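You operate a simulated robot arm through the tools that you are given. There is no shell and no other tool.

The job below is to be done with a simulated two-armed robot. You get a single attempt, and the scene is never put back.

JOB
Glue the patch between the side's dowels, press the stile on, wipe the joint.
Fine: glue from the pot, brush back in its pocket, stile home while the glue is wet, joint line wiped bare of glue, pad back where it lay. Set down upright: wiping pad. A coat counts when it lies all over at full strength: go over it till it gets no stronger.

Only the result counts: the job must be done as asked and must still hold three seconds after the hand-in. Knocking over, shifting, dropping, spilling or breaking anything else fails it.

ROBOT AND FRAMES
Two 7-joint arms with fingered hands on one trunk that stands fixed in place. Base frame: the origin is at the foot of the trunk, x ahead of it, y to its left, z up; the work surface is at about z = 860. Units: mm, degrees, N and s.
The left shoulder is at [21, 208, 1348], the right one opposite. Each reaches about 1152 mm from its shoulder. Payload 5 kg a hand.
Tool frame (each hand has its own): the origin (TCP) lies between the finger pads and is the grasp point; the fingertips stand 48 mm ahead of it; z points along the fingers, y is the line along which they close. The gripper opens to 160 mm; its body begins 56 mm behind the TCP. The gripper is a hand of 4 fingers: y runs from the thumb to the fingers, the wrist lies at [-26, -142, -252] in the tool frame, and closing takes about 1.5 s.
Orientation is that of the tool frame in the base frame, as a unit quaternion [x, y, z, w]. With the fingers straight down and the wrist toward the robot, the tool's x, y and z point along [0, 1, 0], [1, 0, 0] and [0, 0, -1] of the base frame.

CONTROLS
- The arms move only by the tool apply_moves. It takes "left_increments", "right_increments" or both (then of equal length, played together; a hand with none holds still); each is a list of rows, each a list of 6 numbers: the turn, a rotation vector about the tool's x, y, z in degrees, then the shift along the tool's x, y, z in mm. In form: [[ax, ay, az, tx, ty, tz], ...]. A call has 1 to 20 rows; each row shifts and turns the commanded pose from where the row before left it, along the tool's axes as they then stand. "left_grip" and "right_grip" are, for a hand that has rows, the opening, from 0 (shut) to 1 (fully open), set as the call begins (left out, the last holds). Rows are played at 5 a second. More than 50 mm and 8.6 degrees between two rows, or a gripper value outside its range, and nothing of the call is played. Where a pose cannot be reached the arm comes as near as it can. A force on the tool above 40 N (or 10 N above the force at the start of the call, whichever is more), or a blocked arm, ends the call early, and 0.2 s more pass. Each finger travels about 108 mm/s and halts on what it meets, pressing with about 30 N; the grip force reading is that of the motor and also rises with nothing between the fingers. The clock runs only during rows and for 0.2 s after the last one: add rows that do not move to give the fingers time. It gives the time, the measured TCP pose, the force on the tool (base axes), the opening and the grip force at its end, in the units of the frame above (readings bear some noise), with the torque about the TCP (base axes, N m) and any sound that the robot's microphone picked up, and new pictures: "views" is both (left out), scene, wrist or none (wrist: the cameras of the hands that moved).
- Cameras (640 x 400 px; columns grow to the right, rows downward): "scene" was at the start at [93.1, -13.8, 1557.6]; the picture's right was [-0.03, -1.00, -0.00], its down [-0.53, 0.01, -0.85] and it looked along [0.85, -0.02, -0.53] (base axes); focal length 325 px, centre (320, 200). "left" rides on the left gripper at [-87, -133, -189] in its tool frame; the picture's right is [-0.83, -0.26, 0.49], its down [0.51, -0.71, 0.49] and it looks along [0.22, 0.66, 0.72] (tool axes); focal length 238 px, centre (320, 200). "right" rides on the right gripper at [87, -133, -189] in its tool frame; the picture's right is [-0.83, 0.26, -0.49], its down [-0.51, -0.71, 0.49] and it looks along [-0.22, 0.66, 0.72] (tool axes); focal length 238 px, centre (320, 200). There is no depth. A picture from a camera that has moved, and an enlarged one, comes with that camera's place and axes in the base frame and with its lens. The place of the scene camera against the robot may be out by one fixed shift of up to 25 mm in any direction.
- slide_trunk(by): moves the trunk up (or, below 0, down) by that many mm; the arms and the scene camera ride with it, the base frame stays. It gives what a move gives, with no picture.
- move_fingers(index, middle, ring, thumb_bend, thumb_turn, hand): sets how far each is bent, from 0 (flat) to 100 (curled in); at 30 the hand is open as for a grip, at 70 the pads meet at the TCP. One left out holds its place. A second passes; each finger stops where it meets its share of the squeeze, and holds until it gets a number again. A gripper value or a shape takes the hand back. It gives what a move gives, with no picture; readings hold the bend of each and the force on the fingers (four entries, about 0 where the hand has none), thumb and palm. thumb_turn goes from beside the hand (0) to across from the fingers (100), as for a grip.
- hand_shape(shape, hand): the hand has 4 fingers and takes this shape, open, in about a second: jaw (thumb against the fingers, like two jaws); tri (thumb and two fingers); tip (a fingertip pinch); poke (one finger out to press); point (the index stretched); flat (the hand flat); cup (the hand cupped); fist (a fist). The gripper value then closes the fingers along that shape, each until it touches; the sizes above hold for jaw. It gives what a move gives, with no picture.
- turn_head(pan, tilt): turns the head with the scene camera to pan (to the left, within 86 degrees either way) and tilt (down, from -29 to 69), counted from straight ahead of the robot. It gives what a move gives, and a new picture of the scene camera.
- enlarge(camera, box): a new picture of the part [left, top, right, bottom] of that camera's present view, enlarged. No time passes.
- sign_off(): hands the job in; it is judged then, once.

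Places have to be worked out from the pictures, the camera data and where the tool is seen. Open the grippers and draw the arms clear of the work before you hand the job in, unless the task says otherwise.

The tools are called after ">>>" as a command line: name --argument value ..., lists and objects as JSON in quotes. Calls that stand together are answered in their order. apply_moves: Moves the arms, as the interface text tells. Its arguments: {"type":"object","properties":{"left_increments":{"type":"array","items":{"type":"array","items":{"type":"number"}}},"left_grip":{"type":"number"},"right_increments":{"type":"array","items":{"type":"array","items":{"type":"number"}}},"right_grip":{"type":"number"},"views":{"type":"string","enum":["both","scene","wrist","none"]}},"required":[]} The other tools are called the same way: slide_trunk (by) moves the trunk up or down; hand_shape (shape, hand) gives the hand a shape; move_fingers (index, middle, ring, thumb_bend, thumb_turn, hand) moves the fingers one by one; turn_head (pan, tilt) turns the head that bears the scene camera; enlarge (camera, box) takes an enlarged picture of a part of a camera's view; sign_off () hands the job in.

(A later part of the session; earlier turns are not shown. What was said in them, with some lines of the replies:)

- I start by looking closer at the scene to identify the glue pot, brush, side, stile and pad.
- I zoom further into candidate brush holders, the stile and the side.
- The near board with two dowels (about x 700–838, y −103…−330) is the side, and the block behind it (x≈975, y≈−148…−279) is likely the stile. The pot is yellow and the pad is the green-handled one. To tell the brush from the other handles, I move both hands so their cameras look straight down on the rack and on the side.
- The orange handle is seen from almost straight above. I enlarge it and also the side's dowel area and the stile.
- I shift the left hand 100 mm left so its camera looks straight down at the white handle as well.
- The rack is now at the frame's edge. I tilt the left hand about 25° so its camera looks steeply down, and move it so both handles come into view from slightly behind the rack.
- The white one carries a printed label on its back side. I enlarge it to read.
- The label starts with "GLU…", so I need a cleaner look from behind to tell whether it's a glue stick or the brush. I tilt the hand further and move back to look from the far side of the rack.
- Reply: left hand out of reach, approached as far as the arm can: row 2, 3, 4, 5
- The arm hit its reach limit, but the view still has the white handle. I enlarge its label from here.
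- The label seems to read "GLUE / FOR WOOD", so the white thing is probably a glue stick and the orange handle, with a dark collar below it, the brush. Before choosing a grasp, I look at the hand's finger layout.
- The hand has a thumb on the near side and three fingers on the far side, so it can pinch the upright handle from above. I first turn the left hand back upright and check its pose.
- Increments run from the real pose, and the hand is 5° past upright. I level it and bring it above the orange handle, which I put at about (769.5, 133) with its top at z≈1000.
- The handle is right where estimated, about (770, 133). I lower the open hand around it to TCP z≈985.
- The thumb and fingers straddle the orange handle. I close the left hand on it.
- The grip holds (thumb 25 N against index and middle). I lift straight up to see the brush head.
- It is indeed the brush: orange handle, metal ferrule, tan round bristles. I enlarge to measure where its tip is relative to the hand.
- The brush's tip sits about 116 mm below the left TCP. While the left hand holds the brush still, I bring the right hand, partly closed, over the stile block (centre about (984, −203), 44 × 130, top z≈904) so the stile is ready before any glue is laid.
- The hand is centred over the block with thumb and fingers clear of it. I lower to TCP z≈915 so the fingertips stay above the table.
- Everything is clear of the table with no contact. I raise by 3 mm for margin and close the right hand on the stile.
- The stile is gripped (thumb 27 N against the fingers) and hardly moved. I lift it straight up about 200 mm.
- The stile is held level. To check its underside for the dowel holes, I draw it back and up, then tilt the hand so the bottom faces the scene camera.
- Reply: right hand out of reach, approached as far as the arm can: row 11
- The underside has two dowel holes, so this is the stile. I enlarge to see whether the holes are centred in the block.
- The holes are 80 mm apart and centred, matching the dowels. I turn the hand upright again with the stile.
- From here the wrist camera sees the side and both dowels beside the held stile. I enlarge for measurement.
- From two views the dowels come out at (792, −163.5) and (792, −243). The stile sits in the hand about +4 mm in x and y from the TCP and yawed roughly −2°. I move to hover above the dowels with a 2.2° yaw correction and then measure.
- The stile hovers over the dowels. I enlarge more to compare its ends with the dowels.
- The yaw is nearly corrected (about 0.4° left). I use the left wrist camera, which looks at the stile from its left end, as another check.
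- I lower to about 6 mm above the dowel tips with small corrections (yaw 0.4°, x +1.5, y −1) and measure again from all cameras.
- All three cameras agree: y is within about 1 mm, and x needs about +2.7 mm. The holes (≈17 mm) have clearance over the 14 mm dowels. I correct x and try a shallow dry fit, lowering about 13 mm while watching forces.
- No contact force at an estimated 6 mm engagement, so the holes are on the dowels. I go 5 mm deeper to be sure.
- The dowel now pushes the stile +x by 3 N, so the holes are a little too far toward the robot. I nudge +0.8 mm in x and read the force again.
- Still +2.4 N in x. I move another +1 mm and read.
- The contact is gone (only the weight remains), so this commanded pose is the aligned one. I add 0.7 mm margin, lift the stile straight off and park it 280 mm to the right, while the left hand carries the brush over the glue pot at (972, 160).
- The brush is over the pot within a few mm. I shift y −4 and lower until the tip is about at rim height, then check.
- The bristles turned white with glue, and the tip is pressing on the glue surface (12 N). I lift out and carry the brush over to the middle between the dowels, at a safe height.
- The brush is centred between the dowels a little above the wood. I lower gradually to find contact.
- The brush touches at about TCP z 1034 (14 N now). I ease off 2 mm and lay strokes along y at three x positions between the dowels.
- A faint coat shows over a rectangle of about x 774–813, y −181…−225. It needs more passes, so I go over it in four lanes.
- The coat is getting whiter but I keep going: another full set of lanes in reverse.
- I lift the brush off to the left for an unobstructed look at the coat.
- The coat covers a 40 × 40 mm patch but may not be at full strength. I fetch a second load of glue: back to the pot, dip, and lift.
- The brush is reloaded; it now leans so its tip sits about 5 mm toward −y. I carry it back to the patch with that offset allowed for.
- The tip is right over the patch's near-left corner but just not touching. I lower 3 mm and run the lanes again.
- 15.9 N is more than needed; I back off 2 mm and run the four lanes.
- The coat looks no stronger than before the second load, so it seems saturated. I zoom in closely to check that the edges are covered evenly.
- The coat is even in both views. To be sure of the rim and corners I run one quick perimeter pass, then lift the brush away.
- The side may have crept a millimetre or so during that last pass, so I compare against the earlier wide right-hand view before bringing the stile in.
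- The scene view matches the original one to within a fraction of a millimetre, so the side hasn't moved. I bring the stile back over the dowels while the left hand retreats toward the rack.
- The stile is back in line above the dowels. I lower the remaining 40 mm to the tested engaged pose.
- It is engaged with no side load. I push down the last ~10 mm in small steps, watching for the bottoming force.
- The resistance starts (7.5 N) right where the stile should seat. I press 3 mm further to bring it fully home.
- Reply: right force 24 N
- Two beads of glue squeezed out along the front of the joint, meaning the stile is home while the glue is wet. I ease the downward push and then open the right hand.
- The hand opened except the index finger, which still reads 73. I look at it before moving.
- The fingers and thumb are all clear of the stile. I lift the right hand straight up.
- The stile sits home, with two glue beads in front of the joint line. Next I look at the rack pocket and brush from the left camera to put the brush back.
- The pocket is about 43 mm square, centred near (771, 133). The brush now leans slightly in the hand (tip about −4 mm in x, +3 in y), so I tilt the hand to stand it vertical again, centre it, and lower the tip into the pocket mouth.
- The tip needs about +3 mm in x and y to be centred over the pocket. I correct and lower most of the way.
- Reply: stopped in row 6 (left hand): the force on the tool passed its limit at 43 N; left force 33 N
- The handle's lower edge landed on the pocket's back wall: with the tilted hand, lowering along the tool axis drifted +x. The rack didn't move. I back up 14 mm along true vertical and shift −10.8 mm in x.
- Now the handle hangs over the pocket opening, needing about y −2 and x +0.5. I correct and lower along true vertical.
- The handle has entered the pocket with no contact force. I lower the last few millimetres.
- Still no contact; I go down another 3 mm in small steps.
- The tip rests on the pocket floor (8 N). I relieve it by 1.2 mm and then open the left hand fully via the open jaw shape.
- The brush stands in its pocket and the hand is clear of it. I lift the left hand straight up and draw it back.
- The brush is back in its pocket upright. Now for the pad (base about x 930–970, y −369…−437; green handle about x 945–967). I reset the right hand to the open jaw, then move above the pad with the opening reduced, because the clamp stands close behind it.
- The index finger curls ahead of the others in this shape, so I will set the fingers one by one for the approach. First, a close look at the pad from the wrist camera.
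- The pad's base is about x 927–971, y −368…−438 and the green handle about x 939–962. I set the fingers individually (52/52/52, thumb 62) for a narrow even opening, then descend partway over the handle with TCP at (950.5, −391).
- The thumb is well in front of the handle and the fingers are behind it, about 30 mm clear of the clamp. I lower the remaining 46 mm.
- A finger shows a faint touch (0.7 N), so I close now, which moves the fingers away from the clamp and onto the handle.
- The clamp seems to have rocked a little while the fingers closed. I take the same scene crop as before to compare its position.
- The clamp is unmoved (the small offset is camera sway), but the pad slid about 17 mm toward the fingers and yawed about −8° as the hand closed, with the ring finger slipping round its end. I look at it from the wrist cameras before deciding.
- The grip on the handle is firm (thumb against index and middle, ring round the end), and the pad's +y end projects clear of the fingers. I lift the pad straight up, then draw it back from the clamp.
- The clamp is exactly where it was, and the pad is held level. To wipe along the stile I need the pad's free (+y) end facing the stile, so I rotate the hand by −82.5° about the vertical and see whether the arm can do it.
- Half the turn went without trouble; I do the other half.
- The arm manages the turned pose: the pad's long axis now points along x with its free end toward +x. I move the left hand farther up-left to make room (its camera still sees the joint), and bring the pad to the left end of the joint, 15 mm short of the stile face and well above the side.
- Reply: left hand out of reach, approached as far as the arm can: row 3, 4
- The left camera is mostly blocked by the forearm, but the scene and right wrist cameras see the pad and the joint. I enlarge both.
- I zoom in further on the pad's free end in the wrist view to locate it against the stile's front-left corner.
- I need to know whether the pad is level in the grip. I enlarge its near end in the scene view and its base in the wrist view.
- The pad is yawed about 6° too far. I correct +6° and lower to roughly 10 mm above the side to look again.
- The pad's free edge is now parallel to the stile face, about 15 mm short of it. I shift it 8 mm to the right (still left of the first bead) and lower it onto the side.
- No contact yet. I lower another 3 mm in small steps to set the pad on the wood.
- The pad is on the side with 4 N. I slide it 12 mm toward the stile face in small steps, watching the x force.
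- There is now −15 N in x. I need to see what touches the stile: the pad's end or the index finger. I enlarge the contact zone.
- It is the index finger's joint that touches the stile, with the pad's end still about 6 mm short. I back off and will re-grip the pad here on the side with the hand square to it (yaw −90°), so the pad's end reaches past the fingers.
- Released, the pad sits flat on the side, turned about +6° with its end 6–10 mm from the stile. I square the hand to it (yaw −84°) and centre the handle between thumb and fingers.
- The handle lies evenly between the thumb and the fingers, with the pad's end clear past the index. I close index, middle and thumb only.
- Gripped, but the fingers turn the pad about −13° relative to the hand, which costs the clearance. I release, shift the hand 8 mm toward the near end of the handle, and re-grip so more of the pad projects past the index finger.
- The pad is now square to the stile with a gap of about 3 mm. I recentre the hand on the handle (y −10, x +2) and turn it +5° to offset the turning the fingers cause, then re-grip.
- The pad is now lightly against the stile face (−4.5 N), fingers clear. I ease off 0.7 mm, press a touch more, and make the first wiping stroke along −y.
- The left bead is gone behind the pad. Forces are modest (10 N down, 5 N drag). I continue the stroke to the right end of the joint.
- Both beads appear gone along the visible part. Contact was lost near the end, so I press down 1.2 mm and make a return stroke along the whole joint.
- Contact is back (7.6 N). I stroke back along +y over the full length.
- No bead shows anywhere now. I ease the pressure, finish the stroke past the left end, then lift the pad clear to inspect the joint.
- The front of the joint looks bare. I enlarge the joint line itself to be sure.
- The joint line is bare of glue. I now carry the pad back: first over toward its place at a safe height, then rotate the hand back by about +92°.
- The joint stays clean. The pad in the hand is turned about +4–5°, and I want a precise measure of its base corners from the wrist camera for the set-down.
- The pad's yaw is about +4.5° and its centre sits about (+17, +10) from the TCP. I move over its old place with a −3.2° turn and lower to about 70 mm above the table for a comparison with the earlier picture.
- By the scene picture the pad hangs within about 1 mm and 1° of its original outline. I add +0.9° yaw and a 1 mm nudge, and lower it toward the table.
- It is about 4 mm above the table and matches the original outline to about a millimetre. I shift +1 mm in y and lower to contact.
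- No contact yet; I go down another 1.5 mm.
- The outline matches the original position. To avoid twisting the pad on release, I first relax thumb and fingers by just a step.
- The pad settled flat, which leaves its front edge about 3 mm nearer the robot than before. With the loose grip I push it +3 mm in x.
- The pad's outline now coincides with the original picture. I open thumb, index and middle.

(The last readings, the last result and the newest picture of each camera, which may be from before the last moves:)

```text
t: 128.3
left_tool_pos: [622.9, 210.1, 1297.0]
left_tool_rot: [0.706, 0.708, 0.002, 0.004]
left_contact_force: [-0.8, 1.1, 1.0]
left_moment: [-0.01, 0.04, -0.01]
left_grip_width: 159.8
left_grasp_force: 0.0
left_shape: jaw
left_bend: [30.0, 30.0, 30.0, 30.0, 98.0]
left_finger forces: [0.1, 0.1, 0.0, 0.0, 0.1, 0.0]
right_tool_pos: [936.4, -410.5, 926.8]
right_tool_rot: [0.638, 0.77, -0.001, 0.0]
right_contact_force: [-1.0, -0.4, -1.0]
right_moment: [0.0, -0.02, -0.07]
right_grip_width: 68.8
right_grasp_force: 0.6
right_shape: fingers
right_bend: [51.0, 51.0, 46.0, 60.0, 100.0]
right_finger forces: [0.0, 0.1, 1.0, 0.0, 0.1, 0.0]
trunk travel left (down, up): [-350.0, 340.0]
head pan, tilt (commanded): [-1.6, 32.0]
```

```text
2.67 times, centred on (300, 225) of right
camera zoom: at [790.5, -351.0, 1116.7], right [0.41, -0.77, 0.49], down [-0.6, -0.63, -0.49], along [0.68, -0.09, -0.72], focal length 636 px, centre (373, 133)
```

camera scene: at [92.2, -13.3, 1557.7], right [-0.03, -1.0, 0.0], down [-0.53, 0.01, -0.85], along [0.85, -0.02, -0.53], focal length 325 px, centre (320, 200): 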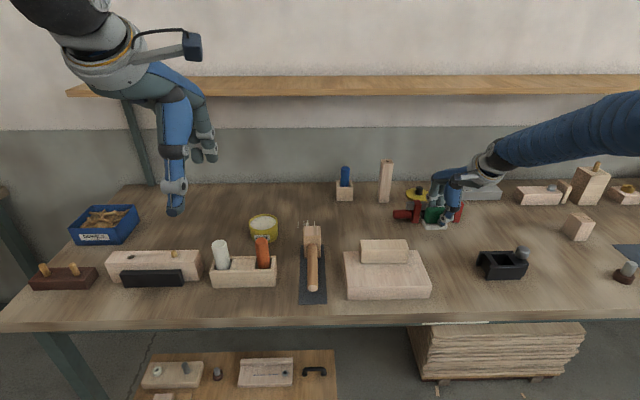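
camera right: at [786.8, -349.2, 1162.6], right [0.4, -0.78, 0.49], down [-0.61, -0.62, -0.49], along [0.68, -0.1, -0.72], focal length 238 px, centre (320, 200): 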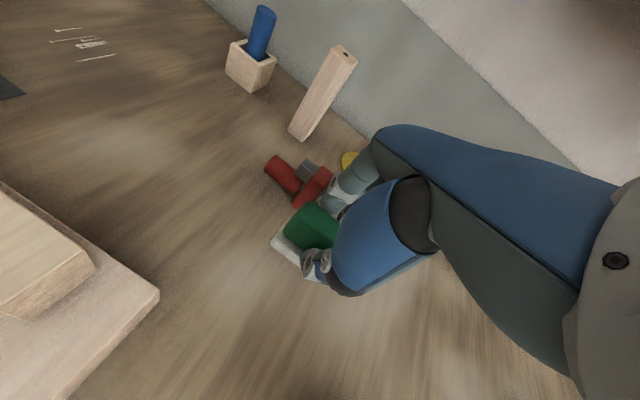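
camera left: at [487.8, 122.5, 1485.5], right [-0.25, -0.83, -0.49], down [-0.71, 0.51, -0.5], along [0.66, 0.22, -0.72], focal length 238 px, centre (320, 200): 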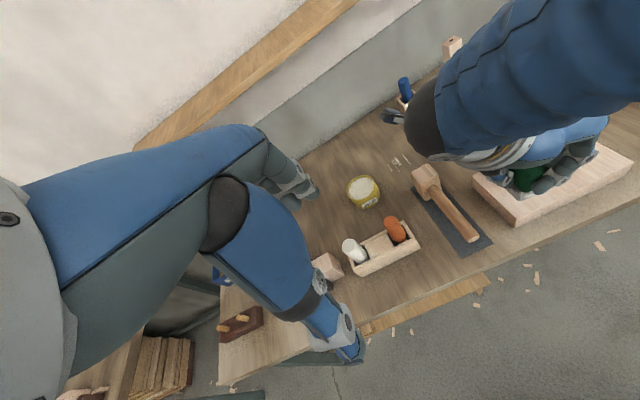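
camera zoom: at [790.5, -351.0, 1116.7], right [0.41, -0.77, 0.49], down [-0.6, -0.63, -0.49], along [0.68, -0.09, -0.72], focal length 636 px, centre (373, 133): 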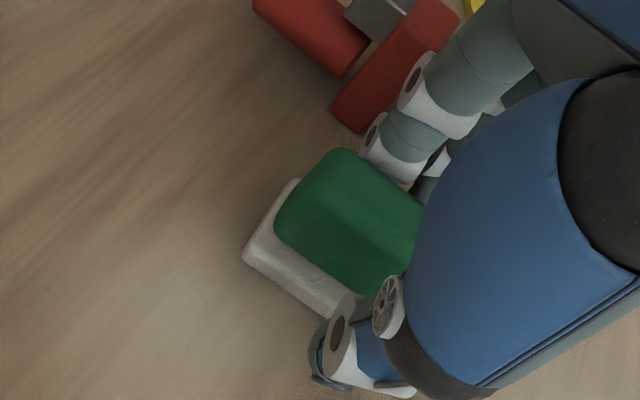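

The pad is released and upright. The ring finger shows a 1 N touch, so I bring it in line with the others before lifting.

>>> move_fingers --hand "right" --ring 51

>>> enlarge --camera "scene" --box '[390, 180, 480, 250]'

```text
t: 129.3
left_tool_pos: [622.0, 210.6, 1298.1]
left_tool_rot: [0.706, 0.708, 0.002, 0.004]
left_contact_force: [-1.0, 0.8, -0.7]
left_moment: [0.03, 0.0, -0.01]
left_grip_width: 159.9
left_grasp_force: 0.0
left_shape: jaw
left_bend: [30.0, 30.0, 30.0, 30.0, 98.0]
left_finger forces: [0.0, 0.0, 0.1, 0.0, 0.0, 0.0]
right_tool_pos: [936.9, -409.3, 928.2]
right_tool_rot: [0.638, 0.77, -0.001, -0.001]
right_contact_force: [-0.6, 0.4, -0.4]
right_moment: [-0.01, 0.02, -0.02]
right_grip_width: 68.6
right_grasp_force: 0.1
right_shape: fingers
right_bend: [51.0, 51.0, 51.0, 60.0, 100.0]
right_finger forces: [0.0, 0.1, 0.1, 0.0, 0.1, 0.0]
trunk travel left (down, up): [-350.0, 340.0]
head pan, tilt (commanded): [-1.6, 32.0]
```

```text
5.71 times, centred on (435, 215) of scene
camera zoom: at [93.2, -13.7, 1557.6], right [-0.03, -1.0, 0.0], down [-0.53, 0.01, -0.85], along [0.85, -0.02, -0.53], focal length 1856 px, centre (-337, 114)
```

zoom: 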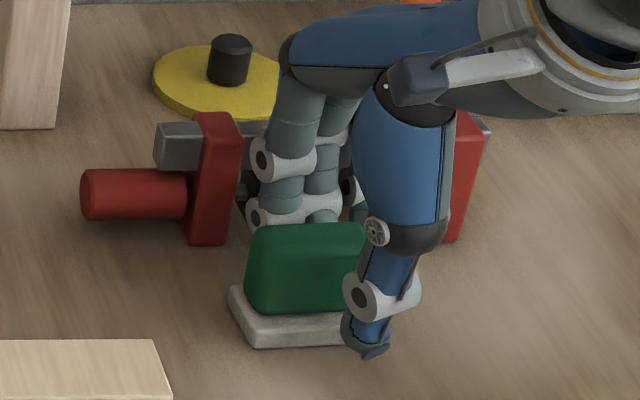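

The pad lies where it did in the earlier picture, and the clamp is unchanged. I lift the right hand straight up and away.

>>> apply_moves --right_increments '[[0, 0, 0, 0, 0, -20], [0, 0, 0, 0, 0, -30], [0, 0, 0, 0, 0, -40], [0, 0, 0, 0, 0, -40], [0, 0, 0, 0, 0, -40], [0, 0, 0, 0, 0, 0]]' --views "both"

>>> enlarge --camera "scene" --box '[412, 205, 462, 245]'

>>> enlarge --camera "right" --box '[0, 150, 200, 400]'

```text
t: 130.7
left_tool_pos: [623.3, 210.1, 1297.4]
left_tool_rot: [0.706, 0.708, 0.002, 0.003]
left_contact_force: [0.3, 0.1, -0.7]
left_moment: [0.02, 0.03, -0.02]
left_grip_width: 159.8
left_grasp_force: 0.1
left_shape: jaw
left_bend: [30.0, 30.0, 30.0, 30.0, 98.0]
left_finger forces: [0.0, 0.0, 0.0, 0.0, 0.1, 0.1]
right_tool_pos: [937.2, -410.5, 1098.1]
right_tool_rot: [0.639, 0.769, -0.002, -0.001]
right_contact_force: [1.2, -0.9, 0.0]
right_moment: [0.06, 0.04, 0.04]
right_grip_width: 68.6
right_grasp_force: 0.0
right_shape: fingers
right_bend: [51.0, 51.0, 51.0, 60.0, 100.0]
right_finger forces: [0.0, 0.0, 0.0, 0.0, 0.0, 0.0]
trunk travel left (down, up): [-350.0, 340.0]
head pan, tilt (commanded): [-1.6, 32.0]
camera scene: at [94.2, -14.2, 1557.4], right [-0.03, -1.0, 0.0], down [-0.53, 0.02, -0.85], along [0.85, -0.02, -0.53], focal length 325 px, centre (320, 200)
camera right: at [791.8, -350.4, 1287.9], right [0.41, -0.77, 0.49], down [-0.61, -0.63, -0.49], along [0.68, -0.09, -0.73], focal length 238 px, centre (320, 200)
```

scene: 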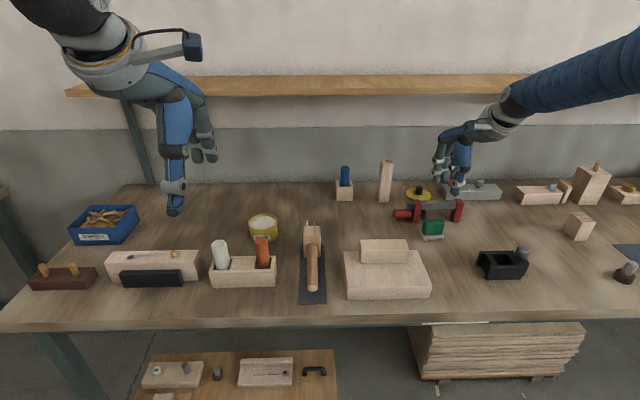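
right: 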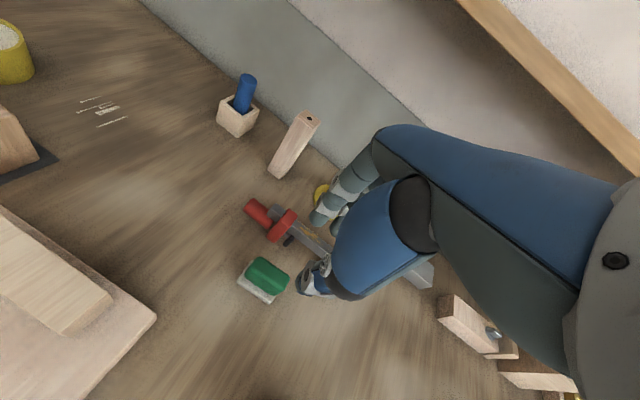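

```text
10.00 times, centred on (437, 225) of scene
camera zoom: at [94.2, -14.2, 1557.4], right [-0.03, -1.0, 0.0], down [-0.53, 0.02, -0.85], along [0.85, -0.02, -0.53], focal length 3249 px, centre (-850, -50)
```

zoom: 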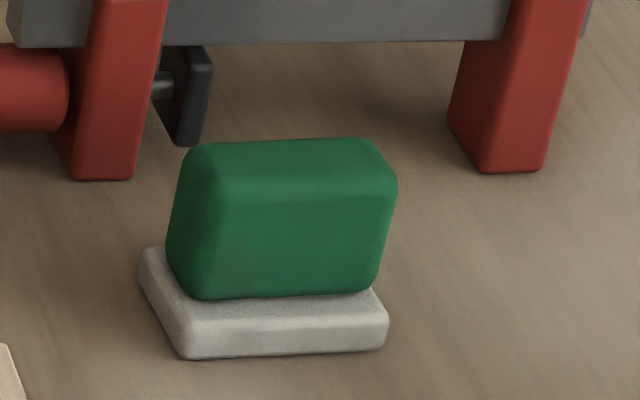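

```text
1.60 times, centred on (100, 275) of right
camera zoom: at [791.8, -350.4, 1287.9], right [0.41, -0.77, 0.49], down [-0.61, -0.63, -0.49], along [0.68, -0.09, -0.73], focal length 381 px, centre (672, 80)
```

zoom: 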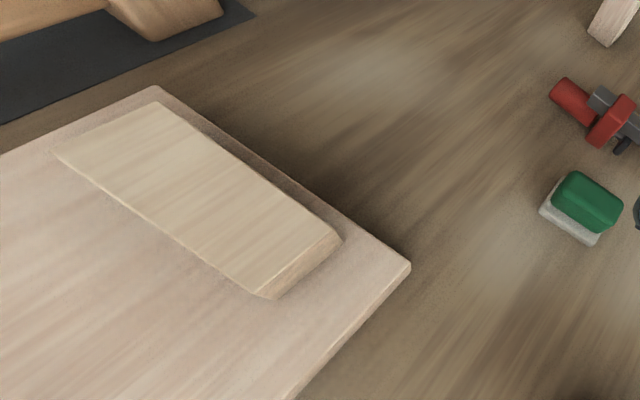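

The pad's outline matches its original picture to within a millimetre or two. I check the back and the right end of the joint from this new viewpoint for any leftover glue.

>>> enlarge --camera "right" --box '[0, 190, 160, 370]'

>>> enlarge --camera "scene" --box '[365, 238, 415, 272]'

>>> enlarge --camera "left" --box '[480, 100, 640, 230]'

```text
2.22 times, centred on (80, 280) of right
camera zoom: at [791.8, -350.4, 1287.9], right [0.41, -0.77, 0.49], down [-0.61, -0.63, -0.49], along [0.68, -0.09, -0.73], focal length 530 px, centre (853, 22)
```

zoom: 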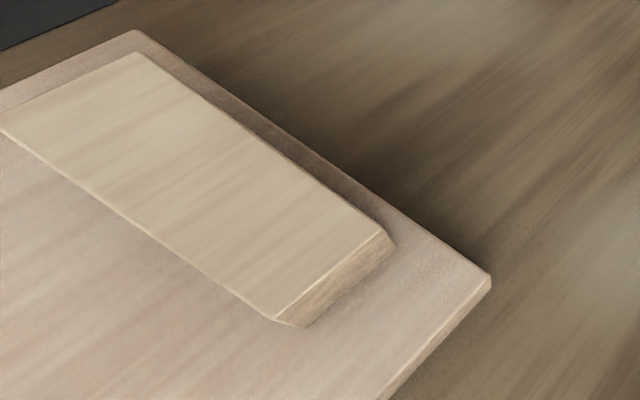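

```text
11.76 times, centred on (390, 255) of scene
camera zoom: at [94.2, -14.2, 1557.4], right [-0.03, -1.0, 0.0], down [-0.53, 0.02, -0.85], along [0.85, -0.02, -0.53], focal length 3822 px, centre (-504, -447)
```

zoom: 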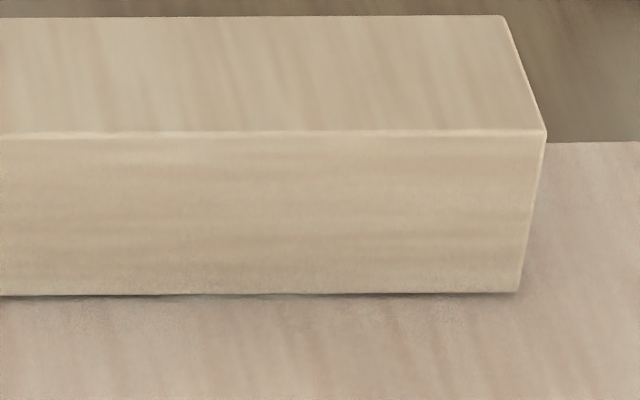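

```text
3.08 times, centred on (560, 165) of left
camera zoom: at [488.6, 122.9, 1485.2], right [-0.25, -0.84, -0.49], down [-0.71, 0.5, -0.5], along [0.66, 0.22, -0.72], focal length 733 px, centre (-418, 308)
```

zoom: 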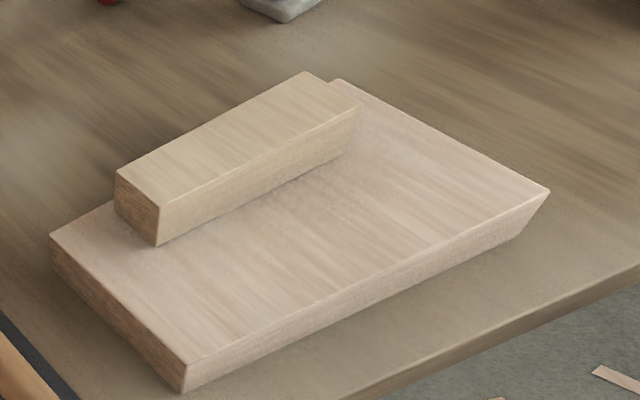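

The joint is bare all round. I want to be sure the stile is still fully seated after my earlier bump, so I zoom on both lower ends of its front edge.

>>> enlarge --camera "scene" --box '[354, 252, 378, 270]'

>>> enlarge --camera "scene" --box '[392, 252, 416, 270]'

>>> enlarge --camera "left" --box '[505, 135, 550, 185]'

```text
16.00 times, centred on (366, 261) of scene
camera zoom: at [94.2, -14.2, 1557.4], right [-0.03, -1.0, 0.0], down [-0.53, 0.02, -0.85], along [0.85, -0.02, -0.53], focal length 5198 px, centre (-416, -776)
```

zoom: 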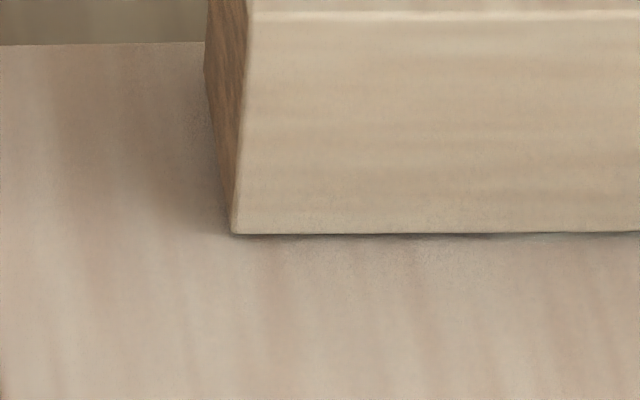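

```text
16.00 times, centred on (404, 261) of scene
camera zoom: at [94.2, -14.2, 1557.4], right [-0.03, -1.0, 0.0], down [-0.53, 0.02, -0.85], along [0.85, -0.02, -0.53], focal length 5198 px, centre (-1024, -776)
```

zoom: 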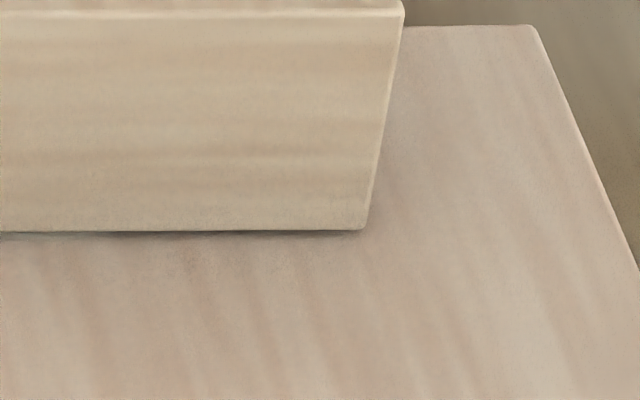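

```text
8.00 times, centred on (528, 160) of left
camera zoom: at [488.6, 122.9, 1485.2], right [-0.25, -0.84, -0.49], down [-0.71, 0.5, -0.5], along [0.66, 0.22, -0.72], focal length 1907 px, centre (-1340, 520)
```

zoom: 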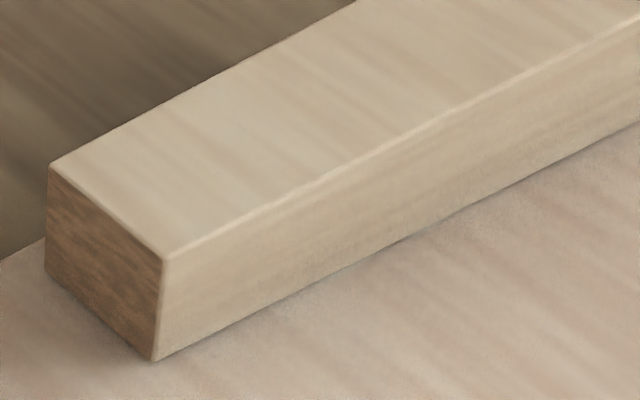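

The stile's edges coincide with the picture taken while it was pressed home, so it is seated. I draw the right arm back and up, clear of the work.

>>> apply_moves --right_increments '[[0, 0, 0, 0, 0, -40], [0, 0, 0, 7, -33.7, -24], [0, 0, 0, 7, -33.7, -24], [0, 0, 0, 7, -33.7, -24], [0, 0, 0, 7, -33.7, -24], [0, 0, 0, 7, -33.7, -24], [0, 0, 0, 7, -33.7, -24], [0, 0, 0, 7, -33.7, 0], [0, 0, 0, 0, 0, 0]]' --views "none"

>>> hand_shape --hand "right" --shape "jaw"

>>> turn_head --pan -1.6 --tilt 32

>>> enlarge --camera "scene" --box '[200, 190, 340, 300]'

>>> enlarge --camera "scene" --box '[330, 160, 480, 310]'

```text
t: 132.7
left_tool_pos: [624.3, 211.8, 1296.8]
left_tool_rot: [0.707, 0.708, 0.002, 0.003]
left_contact_force: [1.4, 0.3, -0.5]
left_moment: [-0.04, 0.05, 0.01]
left_grip_width: 159.8
left_grasp_force: 0.1
left_shape: jaw
left_bend: [30.0, 30.0, 30.0, 30.0, 98.0]
left_finger forces: [0.2, 0.0, 0.1, 0.0, 0.1, 0.0]
right_tool_pos: [696.5, -406.1, 1280.6]
right_tool_rot: [0.639, 0.769, -0.002, -0.001]
right_contact_force: [0.6, 0.1, -0.3]
right_moment: [-0.01, 0.08, 0.02]
right_grip_width: 68.9
right_grasp_force: 0.1
right_shape: fingers
right_bend: [51.0, 51.0, 51.0, 60.0, 100.0]
right_finger forces: [0.0, 0.0, 0.0, 0.0, 0.0, 0.1]
trunk travel left (down, up): [-350.0, 340.0]
head pan, tilt (commanded): [-1.6, 32.0]
```

```text
t: 133.6
left_tool_pos: [621.8, 210.1, 1296.7]
left_tool_rot: [0.707, 0.708, 0.003, 0.004]
left_contact_force: [-0.3, -0.4, -0.2]
left_moment: [0.02, 0.02, 0.01]
left_grip_width: 159.7
left_grasp_force: 0.0
left_shape: jaw
left_bend: [30.0, 30.0, 30.0, 30.0, 98.0]
left_finger forces: [0.0, 0.1, 0.0, 0.0, 0.1, 0.0]
right_tool_pos: [698.8, -406.1, 1281.5]
right_tool_rot: [0.638, 0.77, -0.001, 0.0]
right_contact_force: [-0.1, -0.6, 0.3]
right_moment: [-0.04, 0.05, 0.02]
right_grip_width: 159.4
right_grasp_force: 0.0
right_shape: jaw
right_bend: [30.0, 30.0, 30.0, 30.0, 98.0]
right_finger forces: [0.1, 0.1, 0.0, 0.1, 0.0, 0.1]
trunk travel left (down, up): [-350.0, 340.0]
head pan, tilt (commanded): [-1.6, 32.0]
```

```text
t: 134.2
left_tool_pos: [622.4, 210.3, 1297.6]
left_tool_rot: [0.707, 0.707, 0.002, 0.004]
left_contact_force: [-0.3, -0.2, 0.3]
left_moment: [0.01, 0.03, 0.05]
left_grip_width: 159.9
left_grasp_force: 0.1
left_shape: jaw
left_bend: [30.0, 30.0, 30.0, 30.0, 98.0]
left_finger forces: [0.0, 0.1, 0.0, 0.0, 0.1, 0.0]
right_tool_pos: [697.5, -405.8, 1281.3]
right_tool_rot: [0.638, 0.77, -0.001, 0.0]
right_contact_force: [0.3, -1.3, 0.3]
right_moment: [0.0, -0.01, 0.02]
right_grip_width: 159.5
right_grasp_force: 0.0
right_shape: jaw
right_bend: [30.0, 30.0, 30.0, 30.0, 98.0]
right_finger forces: [0.0, 0.0, 0.1, 0.1, 0.0, 0.0]
trunk travel left (down, up): [-350.0, 340.0]
head pan, tilt (commanded): [-1.6, 32.0]
camera scene: at [93.2, -13.7, 1557.6], right [-0.03, -1.0, 0.0], down [-0.53, 0.01, -0.85], along [0.85, -0.02, -0.53], focal length 325 px, centre (320, 200)
```

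scene: 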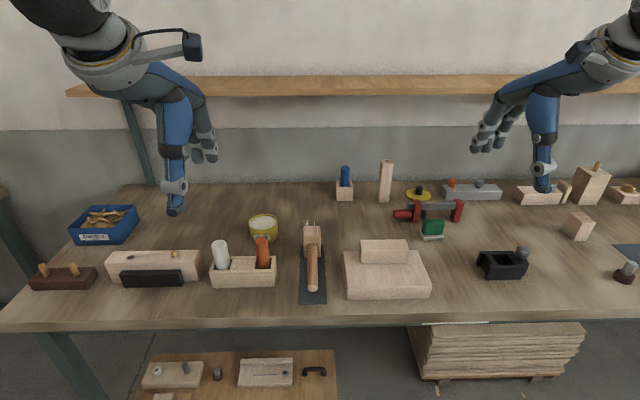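

```text
3.64 times, centred on (270, 245) of scene
camera zoom: at [93.2, -13.7, 1557.6], right [-0.03, -1.0, 0.0], down [-0.53, 0.01, -0.85], along [0.85, -0.02, -0.53], focal length 1181 px, centre (502, 36)
```

zoom: 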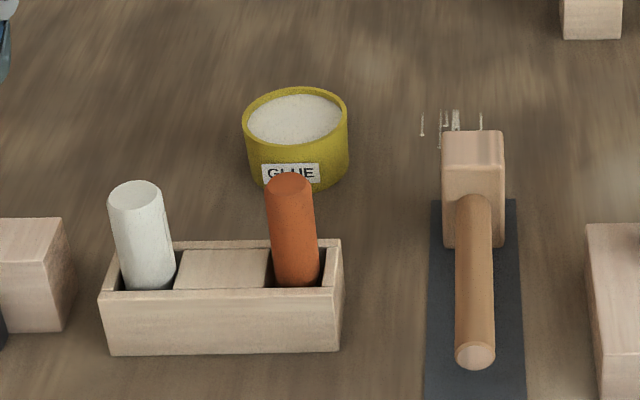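

```text
2.67 times, centred on (405, 235) of scene
camera zoom: at [93.2, -13.7, 1557.6], right [-0.03, -1.0, 0.0], down [-0.53, 0.01, -0.85], along [0.85, -0.02, -0.53], focal length 866 px, centre (93, 107)
```

zoom: 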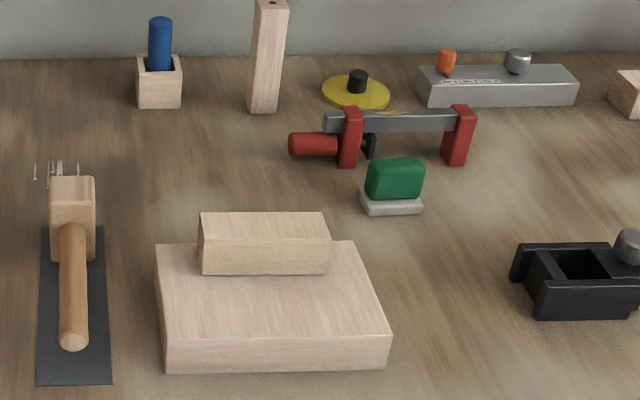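

Everything is in place: the stile is seated, the joint is bare, the brush is in its pocket and the pad lies upright where it was. Both hands are open and clear of the work, so I hand the job in.

>>> sign_off

```text
The job is handed in.
```

The job is handed in. The stile is glued and pressed home on the side, and the joint looks wiped clean. I only have camera views and force readings to go on; the hand-in gave no verdict.

- **Glue:** I loaded the brush from the pot twice and went over the patch between the dowels until it got no whiter. A last pass covered the edges and corners.
- **Stile:** It was pressed on about 30 seconds after the first stroke, while the glue was wet. It seated at about 24 N and squeezed two beads of glue out along the front. At the end its edges matched the picture taken while it was pressed.
- **Joint:** The beads are wiped off and the front line looks bare in close-ups. No glue shows behind the stile, though the camera could not see the line right at its foot there.
- **Brush:** It stands in its pocket in the rack. On the first try the handle landed on the pocket's back wall with about 43 N; the rack did not appear to move.
- **Pad:** It lies upright within 1–2 mm of where it was. I had to re-grip it on the side before wiping, because a finger first pushed against the stile with about 15 N. The stile did not appear to move.

Nothing else looked moved, including the clamp behind the pad. Both hands are open and clear of the work.
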